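You operate a simulated robot arm through the tools that you are given. There is no shell and no other tool. Be economical: measure what you need, move in short steps, check, and stop when the job is done.

Carry out the task below with a simulated robot arm. There is one attempt and no reset: what you move stays moved.

TASK
Put the steel weight from the steel table and the bench brush in the grey crate.

It is judged by the outcome, as a careful person would: the job done as asked, and still so three seconds after it is handed in. It fails if anything else is knocked over, pushed out of place, dropped, spilled or broken.

THE ROBOT
A 7-joint arm with a two-finger parallel gripper, fixed in place. Base frame: the origin is at the foot of the arm, x ahead of it, y to its left, z up; the work surface is at about z = 0. Lengths are in mm, angles in rad, forces in N, time in s.
With the tool pointing down near the work surface it reaches from about 240 to 620 mm from the base axis. Its first joint turns from -1.152 to 1.152 rad. Payload 2.6 kg.
Tool frame: the origin (TCP) lies between the finger pads and is the grasp point; the fingertips stand 30 mm ahead of it; z points along the fingers, y is the line along which they close. The gripper opens to 94 mm. The fingers are 28 mm wide and 10 mm thick; the gripper's body (50 by 96 mm) begins 55 mm behind the TCP.
Orientation is that of the tool frame in the base frame, as a unit quaternion [x, y, z, w]. With the fingers straight down and closing along the base's y, the tool's x points along the base's -x, its y along +y and its z along -z.

THE INTERFACE
- The arm moves only by the tool step_arm. Its argument "targets" is text: rows parted by semicolons, each of 7 numbers parted by spaces: the shift along the base's x, y, z in units of 25 mm (1.0 is 25 mm), then the turn, a rotation vector about the base's x, y, z in units of 8 degrees (1.0 is 8 degrees), then the gripper command, from -1 (shut) to 1 (fully open), values between in proportion. In form: x y z rx ry rz fingers; .... A call has 1 to 10 rows; each row shifts and turns the commanded pose from where the row before left it. A call with a number of a shift or a turn outside -1 to 1 is refused whole. A row lasts 0.2 s, in which the tool goes at most 50 mm and 0.15 rad; a call with a longer step from one row to the next is refused whole, and so is a gripper value outside its range. A pose out of reach is approached as far as the arm can. The call stops where the force on the tool passes 40 N (or 10 N more than at its start, if that is more) or the arm is blocked; 0.2 s more then pass. The fingers move at their own pace (about 72 mm/s each) and stop on an object; they squeeze with about 30 N. The grip force told is the motor's: it shows also when the fingers shut on nothing. Time passes only in rows, and 0.2 s behind the last, so rows that do not move let the fingers close. It gives the time, the measured TCP pose, the force on the tool (base axes), the opening and the grip force at its end, in the units of the frame above (readings bear some noise).
- Cameras (640 x 400 px; columns grow to the right, rows downward): "scene" is fixed at [36.2, 441.9, 551.2]; the picture's right is [-0.73, -0.69, 0.00], its down [-0.48, 0.50, -0.72] and it looks along [0.50, -0.52, -0.69] (base axes); focal length 222 px, centre (320, 200). "wrist" rides on the gripper at [-37, 0, -58] in the tool frame; the picture's right is [0.00, -1.00, 0.00], its down [0.97, 0.00, -0.24] and it looks along [0.24, 0.00, 0.97] (tool axes); focal length 218 px, centre (320, 200).
- camera(camera): a new picture of that camera. No time passes.
- measure_at(camera, pixels): for up to 12 pixels [column, row] of the newest picture of that camera ("zoom" is the newest enlarged one), the place [x, y, z] in the base frame of the surface seen there, good to about 2 mm. No time passes.
- enlarge(camera, box): a new picture of the part [left, top, right, bottom] of that camera's present view, enlarged. No time passes.
- job_done(): hands the job in; it is judged then, once.

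Work in short steps. Measure before you move; look again where a grasp or a placing could have gone wrong, and mend it. You have 60 turns and 22 pictures in all, the two below and enlarged ones among them. Open the gripper and draw the arm clear of the work before you hand the job in, unless the task says otherwise; then end with one line.

The tools are called after "Call:" as a command line: name --argument value ..., lists and objects as JSON in quotes. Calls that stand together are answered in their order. step_arm: Moves the arm, as the interface text tells. Its arguments: {"type":"object","properties":{"targets":{"type":"string"}},"required":["targets"]} The other tools are called the same way: camera (camera) takes a picture; measure_at (camera, pixels) gives the place of the surface under pixels of a picture; enlarge (camera, box) takes an enlarged picture of a part of a camera's view; job_done () hands the job in.

At the start:

```text
time: 0.0
tool_pos: [372.7, -77.5, 363.2]
tool_rot: [0.0, 1.0, 0.001, 0.0]
force: [-0.2, 0.4, 0.3]
gripper_width: 94.0
gripper_force: 0.1
```

scene: 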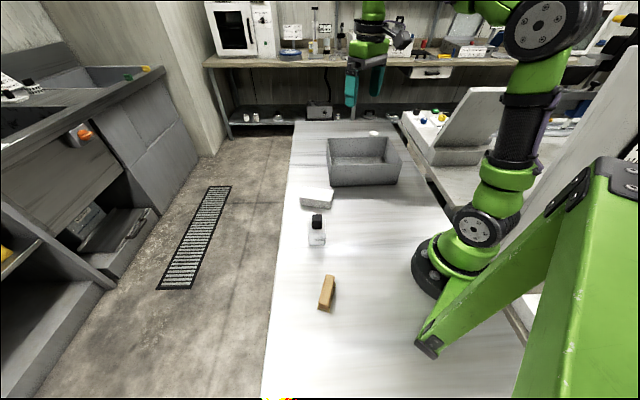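
wrist: 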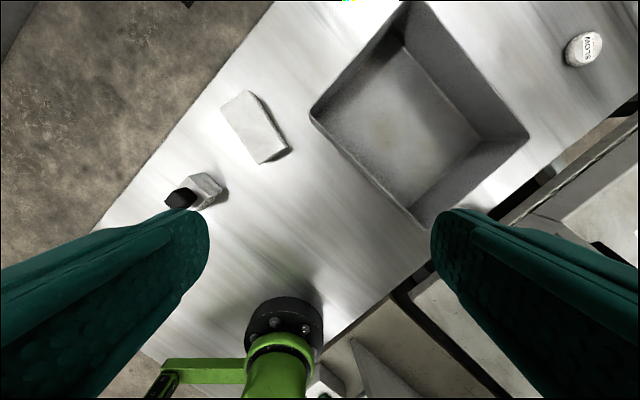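

The scene shows a crate near (362,162), a pale block at (317,198), a black-topped item at (317,230) and a tan item at (327,292). I'll enlarge to identify them.

Call:
enlarge --camera "scene" --box '[260, 180, 400, 320]'

Call:
enlarge --camera "scene" --box '[290, 90, 530, 240]'

Call:
enlarge --camera "wrist" --box '[150, 60, 310, 220]'

```text
2.86 times, centred on (330, 250) of scene
```

zoom: 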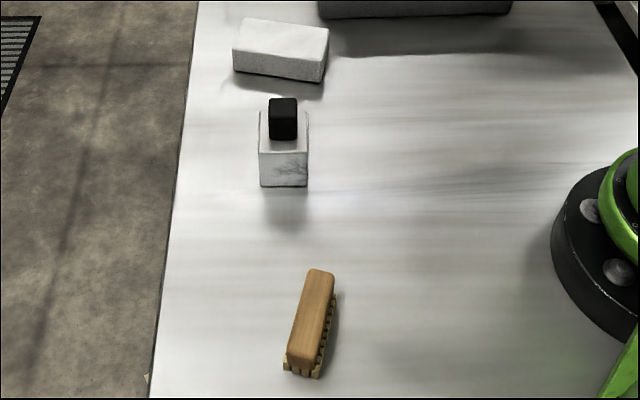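

```text
2.67 times, centred on (410, 165) of scene
```

zoom: 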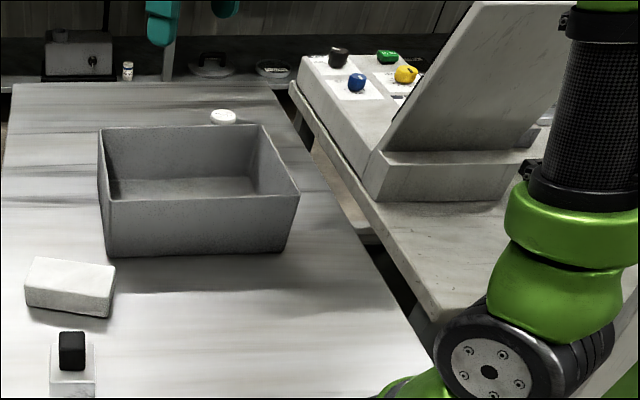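

```text
2.50 times, centred on (230, 140) of wrist
```

zoom: 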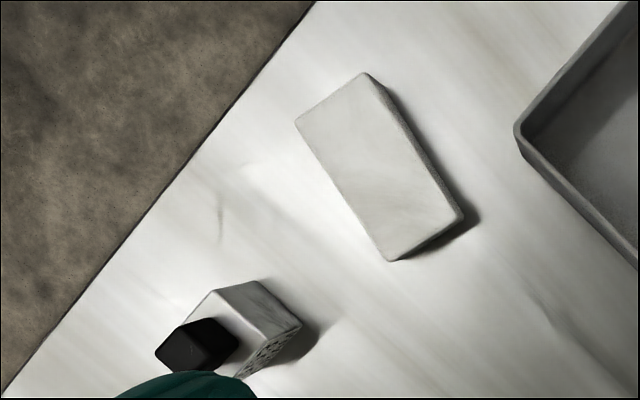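

The block with the black knob could be the weight, but the round item at wrist (585,48) bears a marking, so I'll check it and measure.

Call:
enlarge --camera "wrist" --box '[545, 10, 625, 90]'

Call:
measure_at --camera "scene" --pixels '[[317, 218], [317, 226], [317, 240], [309, 230], [325, 230], [330, 277], [324, 305], [330, 308], [327, 292], [317, 193], [375, 133], [362, 170]]'

Call:
measure_at --camera "wrist" --pixels '[[312, 112], [408, 3], [527, 135], [425, 228], [400, 110], [585, 48], [222, 105], [240, 91], [264, 162], [288, 147], [204, 180], [180, 198]]'

```text
5.00 times, centred on (585, 50) of wrist
```

zoom: 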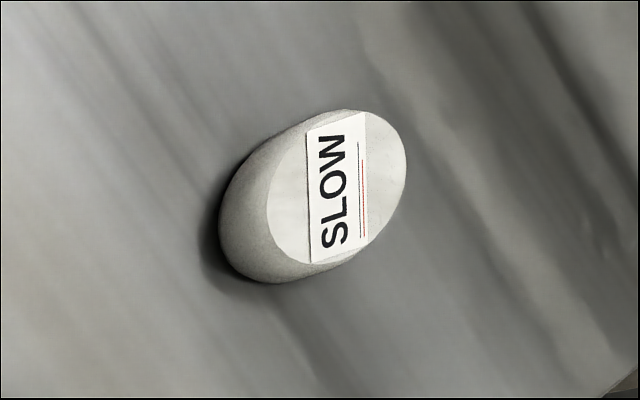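

```text
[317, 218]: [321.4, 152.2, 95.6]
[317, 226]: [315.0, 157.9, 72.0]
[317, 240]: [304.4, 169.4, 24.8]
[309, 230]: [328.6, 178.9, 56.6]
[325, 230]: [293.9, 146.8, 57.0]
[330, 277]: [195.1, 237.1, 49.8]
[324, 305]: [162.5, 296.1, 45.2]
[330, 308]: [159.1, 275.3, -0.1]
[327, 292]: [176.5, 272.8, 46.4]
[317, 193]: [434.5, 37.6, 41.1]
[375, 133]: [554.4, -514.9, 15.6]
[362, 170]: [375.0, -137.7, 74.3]
```

```text
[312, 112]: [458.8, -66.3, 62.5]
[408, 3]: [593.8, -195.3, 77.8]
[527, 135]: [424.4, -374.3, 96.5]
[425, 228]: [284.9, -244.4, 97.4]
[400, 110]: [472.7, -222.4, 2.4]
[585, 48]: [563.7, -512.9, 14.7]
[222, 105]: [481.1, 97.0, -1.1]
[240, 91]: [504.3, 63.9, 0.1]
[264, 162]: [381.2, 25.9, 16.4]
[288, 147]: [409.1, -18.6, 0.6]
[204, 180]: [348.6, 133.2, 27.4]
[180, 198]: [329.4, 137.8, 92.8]
```

The round thing is a "SLOW" puck out of reach; the knobbed block near (311,162) is a candidate and the brush is near (178,266). I'll move above the block and look closely.

Call:
step_arm --targets "-0.244 0.958 -0.3 0 0 0 1;-0.244 0.958 -0.3 0 0 0 1;-0.244 0.958 -0.3 0 0 0 1;-0.244 0.958 -0.3 0 0 0 1;-0.244 0.958 -0.3 0 0 0 1;-0.244 0.958 -0.3 0 0 0 1;-0.244 0.958 -0.3 0 0 0 1;-0.244 0.958 -0.3 0 0 0 1;-0.244 0.958 -0.3 0 0 0 1;-0.244 0.958 -0.3 0 0 0 1"

Call:
camera --camera "wrist"

```text
time: 2.2
tool_pos: [312.2, 161.6, 288.9]
tool_rot: [0.002, 1.0, 0.0, 0.0]
force: [-0.3, 0.2, 1.0]
gripper_width: 94.0
gripper_force: 0.1
```

```text
15 pictures are left
```

wrist: 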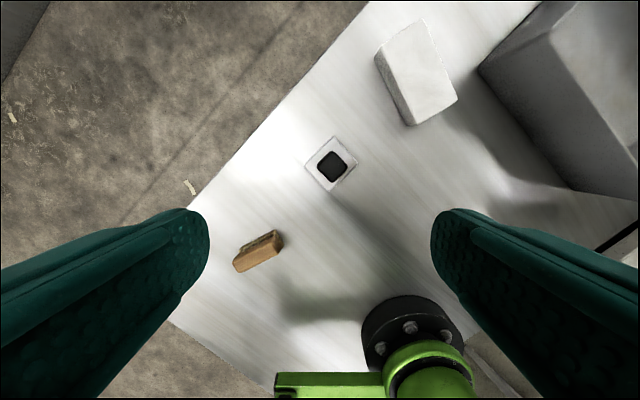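

The knobbed block is at (332,164), the pale block at (416,72). I'll zoom on both and measure.

Call:
enlarge --camera "wrist" --box '[290, 10, 470, 210]'

Call:
measure_at --camera "wrist" --pixels '[[331, 167], [306, 165], [333, 138], [357, 162], [331, 189], [376, 56], [420, 20], [456, 98], [409, 124], [236, 270], [281, 236], [260, 252]]'

```text
2.00 times, centred on (380, 110) of wrist
```

zoom: 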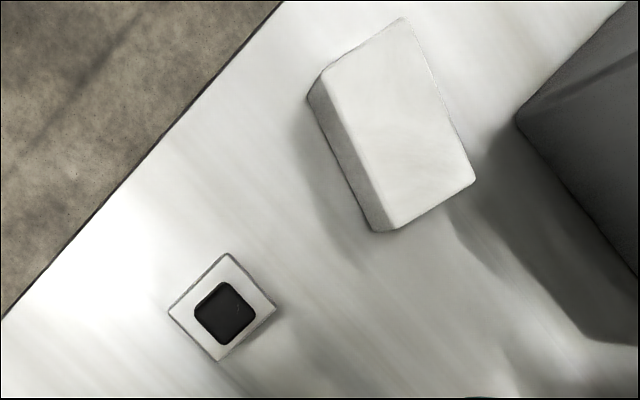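

```text
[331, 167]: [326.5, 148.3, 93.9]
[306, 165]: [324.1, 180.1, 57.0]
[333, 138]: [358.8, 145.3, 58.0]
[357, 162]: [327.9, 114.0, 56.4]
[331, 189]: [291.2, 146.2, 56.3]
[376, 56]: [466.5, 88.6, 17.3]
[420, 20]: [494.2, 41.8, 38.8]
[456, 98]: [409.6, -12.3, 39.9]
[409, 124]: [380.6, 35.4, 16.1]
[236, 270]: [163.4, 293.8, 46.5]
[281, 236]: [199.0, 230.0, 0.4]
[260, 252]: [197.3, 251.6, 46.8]
```

I'll zoom the scene camera on these two to see their material.

Call:
enlarge --camera "scene" --box '[292, 180, 342, 250]'

```text
5.71 times, centred on (317, 215) of scene
```

zoom: 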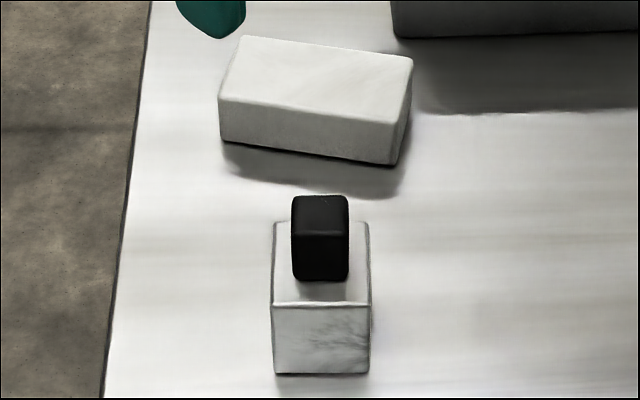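

The knobbed, metal-finished block (centre ≈ (325.5,146.5), 47 mm square at 45°, top 57, knob to 96) is the weight. I'll turn +45° and descend to just above it, fingers straddling the body.

Call:
step_arm --targets "0.089 -0.1 -0.9 0 0 0.9375 1;0.089 -0.1 -0.9 0 0 0.9375 1;0.089 -0.1 -0.9 0 0 0.9375 1;0.089 -0.1 -0.9 0 0 0.9375 1;0.089 -0.1 -0.9 0 0 0.9375 1;0.089 -0.1 -0.9 0 0 0.9375 1;0 0 0 0 0 0 1"

Call:
camera --camera "wrist"

```text
time: 3.8
tool_pos: [324.6, 146.9, 152.4]
tool_rot: [-0.383, 0.924, 0.0, 0.0]
force: [1.4, -0.5, -0.8]
gripper_width: 93.9
gripper_force: 0.1
```

```text
12 pictures are left
```

wrist: 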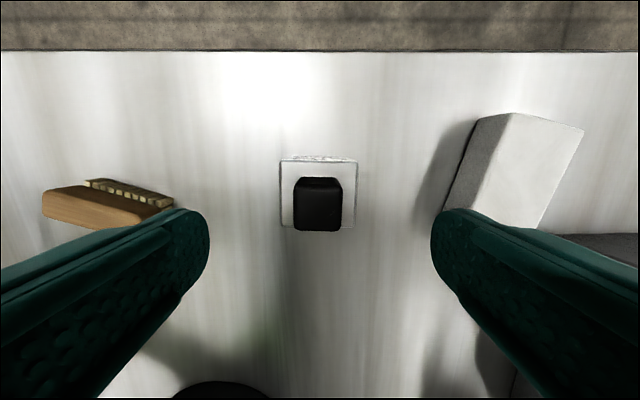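

The body is centred between the fingers (280–358) and squared. Descending to TCP z≈49 and closing.

Call:
step_arm --targets "0 0 -0.83 0 0 0 1;0 0 -0.83 0 0 0 1;0 0 -0.83 0 0 0 1;0 0 -0.83 0 0 0 1;0 0 -0.83 0 0 0 1;0 0 0 0 0 0 1"

Call:
step_arm --targets "0 0 0 0 0 0 -1;0 0 0 0 0 0 -1;0 0 0 0 0 0 -1;0 0 0 0 0 0 -1"

Call:
step_arm --targets "0 0 0.5 0 0 0 -1;0 0 0.5 0 0 0 -1;0 0 0 0 0 0 -1;0 0 0 0 0 0 -1"

```text
time: 5.2
tool_pos: [325.9, 146.7, 48.8]
tool_rot: [-0.383, 0.924, 0.001, -0.001]
force: [-0.3, 0.3, -0.7]
gripper_width: 94.0
gripper_force: 0.1
```

```text
time: 6.2
tool_pos: [324.8, 147.4, 49.4]
tool_rot: [-0.383, 0.924, 0.0, 0.0]
force: [-0.3, 0.8, 0.4]
gripper_width: 60.4
gripper_force: 30.1
```

```text
time: 7.2
tool_pos: [325.4, 145.6, 73.3]
tool_rot: [-0.383, 0.924, 0.0, 0.0]
force: [-0.1, -0.4, -6.3]
gripper_width: 60.1
gripper_force: 29.5
```

The weight is held (about 6 N of load, so steel-like). Lifting and carrying it to the crate.

Call:
step_arm --targets "0 0 1 0 0 0 -1;0 0 1 0 0 0 -1;0 0 1 0 0 0 -1;0 0 1 0 0 0 -1;0 0 1 0 0 0 -1;0 0 1 0 0 0 -1;0 0 0 0 0 0 -1"

Call:
step_arm --targets "0.4 -0.88 0 0 0 0 -1;0.4 -0.88 0 0 0 0 -1;0.4 -0.88 0 0 0 0 -1;0.4 -0.88 0 0 0 0 -1;0.4 -0.88 0 0 0 0 -1;0.4 -0.88 0 0 0 0 -1;0.4 -0.88 0 0 0 0 -1;0.4 -0.88 0 0 0 0 -1"

Call:
step_arm --targets "0.4 -0.88 0 0 0 0 -1;0.4 -0.88 0 0 0 0 -1;0.4 -0.88 0 0 0 0 -1;0.4 -0.88 0 0 0 0 -1;0.4 -0.88 0 0 0 0 -1;0.4 -0.88 0 0 0 0 -1;0.4 -0.88 0 0 0 0 -1;0 0 0 0 0 0 -1"

Call:
camera --camera "scene"

Call:
camera --camera "wrist"

```text
time: 8.8
tool_pos: [324.7, 147.2, 225.0]
tool_rot: [-0.382, 0.924, 0.0, 0.0]
force: [0.0, 0.1, -5.1]
gripper_width: 60.3
gripper_force: 29.9
```

```text
time: 10.6
tool_pos: [404.8, -29.8, 224.8]
tool_rot: [-0.382, 0.924, 0.0, 0.0]
force: [0.6, 0.3, -6.5]
gripper_width: 60.2
gripper_force: 29.8
```

```text
time: 12.4
tool_pos: [475.0, -185.4, 225.2]
tool_rot: [-0.383, 0.924, 0.0, 0.0]
force: [0.1, 0.4, -5.7]
gripper_width: 60.1
gripper_force: 29.9
```

```text
11 pictures are left
```

scene: 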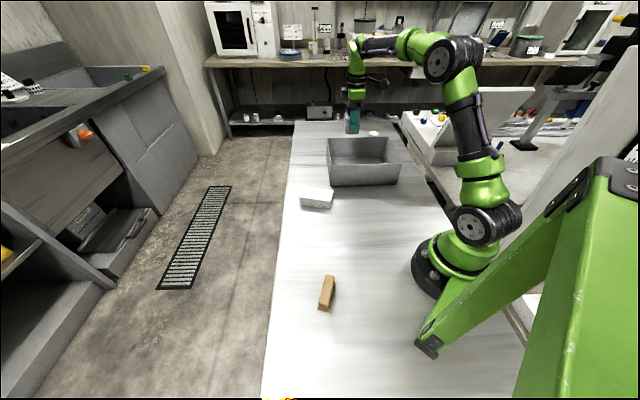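

```text
10 pictures are left
```

wrist: 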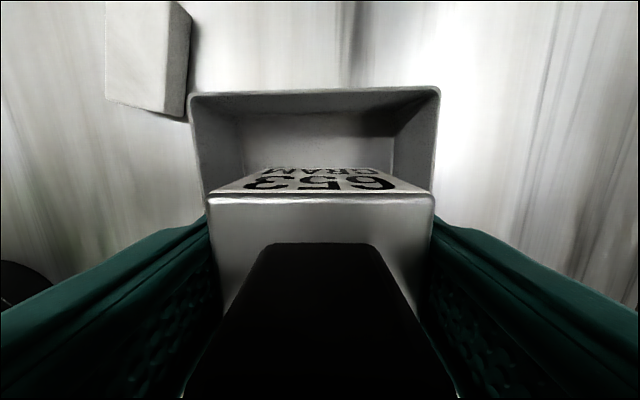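

The weight is labelled "653 GRAM", confirmed. I'll measure the crate's rim and interior from this view before lowering.

Call:
measure_at --camera "wrist" --pixels '[[190, 100], [438, 92], [315, 93], [315, 130], [315, 155], [200, 170], [432, 170], [222, 150], [405, 150]]'

Call:
measure_at --camera "scene" --pixels '[[328, 138], [388, 136], [402, 162], [329, 165], [360, 158], [340, 158], [380, 156], [336, 155], [386, 153]]'

```text
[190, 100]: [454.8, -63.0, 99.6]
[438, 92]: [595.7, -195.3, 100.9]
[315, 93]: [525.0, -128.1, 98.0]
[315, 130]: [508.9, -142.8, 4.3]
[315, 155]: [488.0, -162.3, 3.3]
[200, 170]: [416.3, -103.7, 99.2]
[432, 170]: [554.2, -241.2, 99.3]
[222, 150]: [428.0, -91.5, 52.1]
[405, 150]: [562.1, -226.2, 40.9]
```

```text
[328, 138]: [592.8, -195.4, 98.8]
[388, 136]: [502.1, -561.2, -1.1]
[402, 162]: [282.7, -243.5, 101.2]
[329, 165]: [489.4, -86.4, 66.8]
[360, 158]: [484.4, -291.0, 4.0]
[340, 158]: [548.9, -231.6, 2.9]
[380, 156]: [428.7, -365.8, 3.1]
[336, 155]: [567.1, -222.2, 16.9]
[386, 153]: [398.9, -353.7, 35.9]
```

The crate floor is at z≈3.3 and the TCP is centred across the width. Lowering to TCP z≈54.5.

Call:
step_arm --targets "0 0 -0.85 0 0 0 -1;0 0 -0.85 0 0 0 -1;0 0 -0.85 0 0 0 -1;0 0 -0.85 0 0 0 -1;0 0 -0.85 0 0 0 -1;0 0 -0.85 0 0 0 -1;0 0 -0.85 0 0 0 -1;0 0 -0.85 0 0 0 -1;0 0 0 0 0 0 -1"

```text
time: 14.4
tool_pos: [474.4, -181.3, 54.1]
tool_rot: [-0.382, 0.924, 0.0, 0.0]
force: [-0.2, -0.1, -7.3]
gripper_width: 60.1
gripper_force: 29.8
```

Still hanging just above the floor; easing down 1 mm, opening and rising.

Call:
step_arm --targets "0 0 -0.05 0 0 0 -1;0 0 0 0 0 0 0.8;0 0 0 0 0 0 0.8;0 0 0 0 0 0 0.8;0 0 0 0 0 0 0.8"

Call:
step_arm --targets "0 0 0.9 0 0 0 0.8;0 0 0.9 0 0 0 0.8;0 0 0.9 0 0 0 0.8;0 0 0.9 0 0 0 0.8;0 0 0.9 0 0 0 0.8;0 0 0.9 0 0 0 0.8;0 0 0.9 0 0 0 0.8;0 0 0 0 0 0 0.8"

Call:
camera --camera "wrist"

```text
time: 15.6
tool_pos: [474.6, -182.9, 54.0]
tool_rot: [-0.383, 0.924, 0.0, 0.0]
force: [0.1, 0.6, -0.5]
gripper_width: 84.5
gripper_force: 0.1
```

```text
time: 17.4
tool_pos: [473.8, -181.4, 212.8]
tool_rot: [-0.383, 0.924, 0.0, 0.001]
force: [-0.8, 0.4, -0.1]
gripper_width: 84.6
gripper_force: 0.2
```

```text
9 pictures are left
```

wrist: 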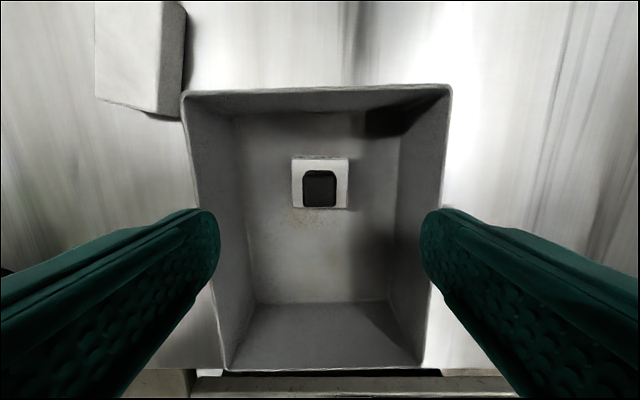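

The weight stands upright in the crate at (320,185). Now to the brush near (178,266).

Call:
step_arm --targets "-0.592 0.894 0 0 0 0 1;-0.592 0.894 0 0 0 0 1;-0.592 0.894 0 0 0 0 1;-0.592 0.894 0 0 0 0 1;-0.592 0.894 0 0 0 0 1;-0.592 0.894 0 0 0 0 1;-0.592 0.894 0 0 0 0 1;-0.592 0.894 0 0 0 0 1;-0.592 0.894 0 0 0 0 1;-0.592 0.894 0 0 0 0 1"

Call:
step_arm --targets "-0.592 0.894 0 0 0 0 1;-0.592 0.894 0 0 0 0 1;-0.592 0.894 0 0 0 0 1;-0.592 0.894 0 0 0 0 1;-0.592 0.894 0 0 0 0 1;-0.592 0.894 0 0 0 0 1;-0.592 0.894 0 0 0 0 1;-0.592 0.894 0 0 0 0 1;-0.592 0.894 0 0 0 0 1;-0.592 0.894 0 0 0 0 1"

Call:
camera --camera "wrist"

```text
time: 19.6
tool_pos: [329.4, 41.5, 211.5]
tool_rot: [-0.383, 0.924, -0.001, 0.0]
force: [-0.3, 1.3, 0.4]
gripper_width: 94.1
gripper_force: 0.1
```

```text
time: 21.8
tool_pos: [178.6, 262.8, 210.1]
tool_rot: [-0.383, 0.924, 0.0, 0.0]
force: [0.0, 0.0, -0.1]
gripper_width: 94.3
gripper_force: 0.0
```

```text
8 pictures are left
```

wrist: 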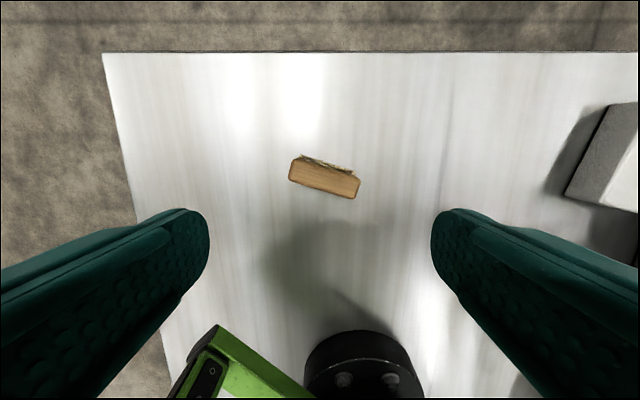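

The brush lies at (325,178) with its wood on top. Measuring its outline.

Call:
measure_at --camera "wrist" --pixels '[[293, 160], [291, 180], [352, 197], [358, 177], [325, 179], [300, 163], [350, 174], [320, 189], [326, 168], [302, 157], [352, 170]]'

```text
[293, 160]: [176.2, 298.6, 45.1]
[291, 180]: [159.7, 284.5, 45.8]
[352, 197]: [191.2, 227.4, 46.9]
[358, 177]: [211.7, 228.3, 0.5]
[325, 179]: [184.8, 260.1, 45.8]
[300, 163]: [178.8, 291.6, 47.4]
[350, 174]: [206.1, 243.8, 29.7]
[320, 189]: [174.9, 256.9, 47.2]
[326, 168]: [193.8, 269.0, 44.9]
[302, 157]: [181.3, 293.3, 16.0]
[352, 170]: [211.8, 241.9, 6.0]
```

Brush centre ≈ (184,262), long axis at 119°, top z 46. I'll turn +74° so the fingers close across it, and descend to z≈110.

Call:
step_arm --targets "0.02 0 -0.4 0 0 0.925 1;0.02 0 -0.4 0 0 0.925 1;0.02 0 -0.4 0 0 0.925 1;0.02 0 -0.4 0 0 0.925 1;0.02 0 -0.4 0 0 0.925 1;0.02 0 -0.4 0 0 0.925 1;0.02 0 -0.4 0 0 0.925 1;0.02 0 -0.4 0 0 0.925 1;0.02 0 -0.4 0 0 0.925 1;0.02 0 -0.4 0 0 0.925 1"

Call:
camera --camera "wrist"

```text
time: 24.0
tool_pos: [184.4, 266.3, 111.2]
tool_rot: [0.862, -0.507, 0.0, 0.0]
force: [0.4, -0.3, 0.2]
gripper_width: 94.2
gripper_force: 0.2
```

```text
7 pictures are left
```

wrist: 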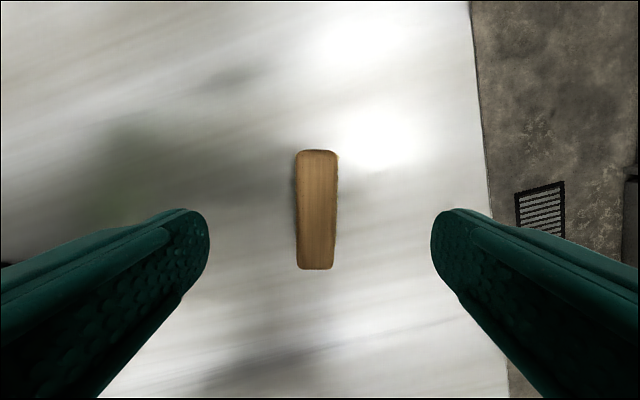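

The brush is upright in view (295–338), centred and aligned. Descend to z≈38, close and lift.

Call:
step_arm --targets "0 -0.1 -0.73 0 0 0 1;0 0 -0.73 0 0 0 1;0 0 -0.73 0 0 0 1;0 0 -0.73 0 0 0 1;0 0 0 0 0 0 1"

Call:
step_arm --targets "0 0 0 0 0 0 -1;0 0 0 0 0 0 -1;0 0 0 0 0 0 -1;0 0 0 0 0 0 -1;0 0 0 0 0 0 -1"

Call:
step_arm --targets "0 0 0.9 0 0 0 -1;0 0 0.9 0 0 0 -1;0 0 0.9 0 0 0 -1;0 0 0.9 0 0 0 -1;0 0 0.9 0 0 0 -1;0 0 0.9 0 0 0 -1;0 0 0.9 0 0 0 -1;0 0 0 0 0 0 -1"

Call:
camera --camera "wrist"

```text
time: 25.2
tool_pos: [184.1, 262.2, 38.3]
tool_rot: [0.862, -0.508, 0.0, 0.0]
force: [0.1, 0.6, -0.5]
gripper_width: 94.0
gripper_force: 0.0
```

```text
time: 26.4
tool_pos: [185.7, 261.1, 39.1]
tool_rot: [0.861, -0.508, 0.0, 0.0]
force: [1.0, 0.3, 0.7]
gripper_width: 28.9
gripper_force: 29.8
```

```text
time: 28.2
tool_pos: [183.7, 263.6, 196.6]
tool_rot: [0.862, -0.507, -0.001, 0.0]
force: [0.0, 0.1, -1.5]
gripper_width: 29.4
gripper_force: 29.8
```

```text
6 pictures are left
```

wrist: 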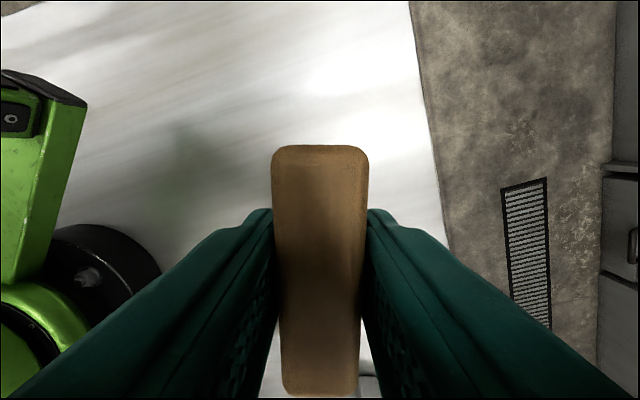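

The brush is held firmly. I'll carry it via (330,0), turning back −74° to match the crate, then over the free end of the crate at (401,−258).

Call:
step_arm --targets "0.585 -0.79 0.1 0 0 -0.925 -1;0.585 -0.79 0.1 0 0 -0.925 -1;0.585 -0.79 0.1 0 0 -0.925 -1;0.585 -0.79 0.1 0 0 -0.925 -1;0.585 -0.79 0.1 0 0 -0.925 -1;0.585 -0.79 0.1 0 0 -0.925 -1;0.585 -0.79 0.1 0 0 -0.925 -1;0.585 -0.79 0.1 0 0 -0.925 -1;0.585 -0.79 0.1 0 0 -0.925 -1;0.585 -0.79 0.1 0 0 -0.925 -1"

Call:
step_arm --targets "0.24 -0.95 0 0 0 0 -1;0.24 -0.95 0 0 0 0 -1;0.24 -0.95 0 0 0 0 -1;0.24 -0.95 0 0 0 0 -1;0.24 -0.95 0 0 0 0 -1;0.24 -0.95 0 0 0 0 -1;0.24 -0.95 0 0 0 0 -1;0.24 -0.95 0 0 0 0 -1;0.24 -0.95 0 0 0 0 -1;0.24 -0.95 0 0 0 0 -1"

```text
time: 30.4
tool_pos: [331.1, 65.0, 222.1]
tool_rot: [-0.382, 0.924, -0.001, 0.001]
force: [-0.2, 0.2, -1.9]
gripper_width: 29.1
gripper_force: 30.3
```

```text
time: 32.6
tool_pos: [389.5, -174.1, 221.1]
tool_rot: [-0.383, 0.924, 0.0, -0.001]
force: [0.1, 0.2, -1.0]
gripper_width: 28.9
gripper_force: 29.9
```

Finish the move to (401,−258) and check from above.

Call:
step_arm --targets "0.115 -0.84 0 0 0 0 -1;0.115 -0.84 0 0 0 0 -1;0.115 -0.84 0 0 0 0 -1;0.115 -0.84 0 0 0 0 -1;0 0 0 0 0 0 -1"

Call:
camera --camera "wrist"

```text
time: 33.8
tool_pos: [401.7, -257.6, 220.8]
tool_rot: [-0.383, 0.924, 0.0, 0.0]
force: [-0.1, -0.1, -0.7]
gripper_width: 29.2
gripper_force: 30.5
```

```text
5 pictures are left
```

wrist: 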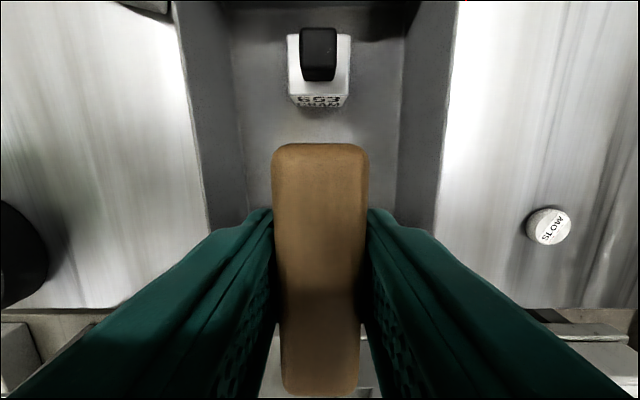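

The brush is well clear of the weight and walls. Lowering to z≈43.

Call:
step_arm --targets "0 0 -0.79 0 0 0 -1;0 0 -0.79 0 0 0 -1;0 0 -0.79 0 0 0 -1;0 0 -0.79 0 0 0 -1;0 0 -0.79 0 0 0 -1;0 0 -0.79 0 0 0 -1;0 0 -0.79 0 0 0 -1;0 0 -0.79 0 0 0 -1;0 0 -0.79 0 0 0 -1;0 0 0 0 0 0 -1"

Call:
step_arm --targets "0 0 0 0 0 0 0.2;0 0 0 0 0 0 0.2;0 0 0 0 0 0 0.2;0 0 0 0 0 0 0.2"

Call:
step_arm --targets "0 0 0.9 0 0 0 0.2;0 0 0.9 0 0 0 0.2;0 0 0.9 0 0 0 0.2;0 0 0.9 0 0 0 0.2;0 0 0.9 0 0 0 0.2;0 0 0.9 0 0 0 0.2;0 0 0.9 0 0 0 0.2;0 0 0.9 0 0 0 0.2;0 0 0.9 0 0 0 1;0 0 0 0 0 0 1"

Call:
camera --camera "wrist"

Call:
camera --camera "scene"

```text
time: 36.0
tool_pos: [402.8, -257.1, 42.8]
tool_rot: [-0.382, 0.924, 0.0, 0.0]
force: [-1.3, 0.2, -1.0]
gripper_width: 29.1
gripper_force: 29.9
```

```text
time: 37.0
tool_pos: [401.5, -257.1, 43.2]
tool_rot: [-0.383, 0.924, 0.0, 0.0]
force: [-1.0, 0.4, 1.1]
gripper_width: 56.7
gripper_force: 0.0
```

```text
time: 39.2
tool_pos: [402.1, -256.4, 243.7]
tool_rot: [-0.382, 0.924, 0.0, -0.001]
force: [-0.3, 0.0, -0.3]
gripper_width: 94.0
gripper_force: 0.0
```

```text
4 pictures are left
```

wrist: 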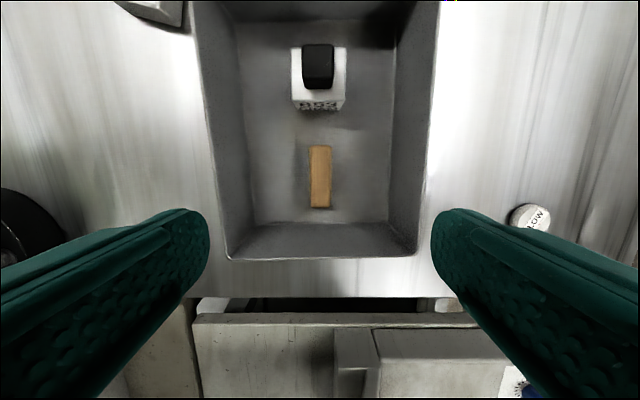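

```text
3 pictures are left
```

scene: 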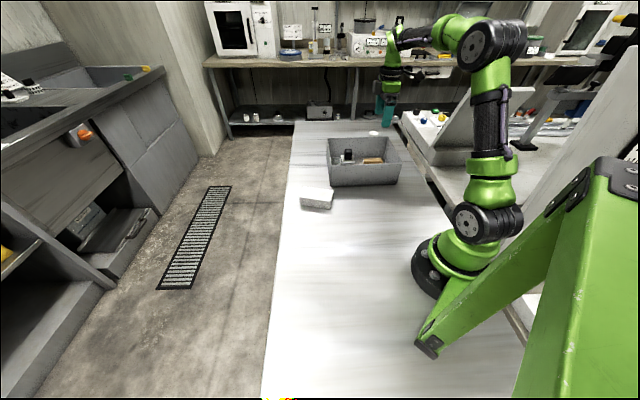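

Both items rest in the crate, and the block and puck are in their places. I'll draw the arm up and aside, then hand in.

Call:
step_arm --targets "-0.2 0.8 0.6 0 0 0 1;-0.2 0.8 0.6 0 0 0 1;-0.2 0.8 0.6 0 0 0 1;-0.2 0.8 0.6 0 0 0 1;-0.2 0.8 0.6 0 0 0 1;-0.2 0.8 0.6 0 0 0 1;-0.2 0.8 0.6 0 0 0 1;-0.2 0.8 0.6 0 0 0 1;0 0 0 0 0 0 1"

Call:
job_done

```text
time: 41.2
tool_pos: [363.3, -98.7, 365.2]
tool_rot: [-0.382, 0.924, 0.0, 0.0]
force: [0.1, -0.1, -0.5]
gripper_width: 94.1
gripper_force: 0.0
```

```text
The job is handed in.
```

The steel weight (labelled 653 gram) and the bench brush are both in the grey crate; nothing else was moved, and the arm is clear with its gripper open.
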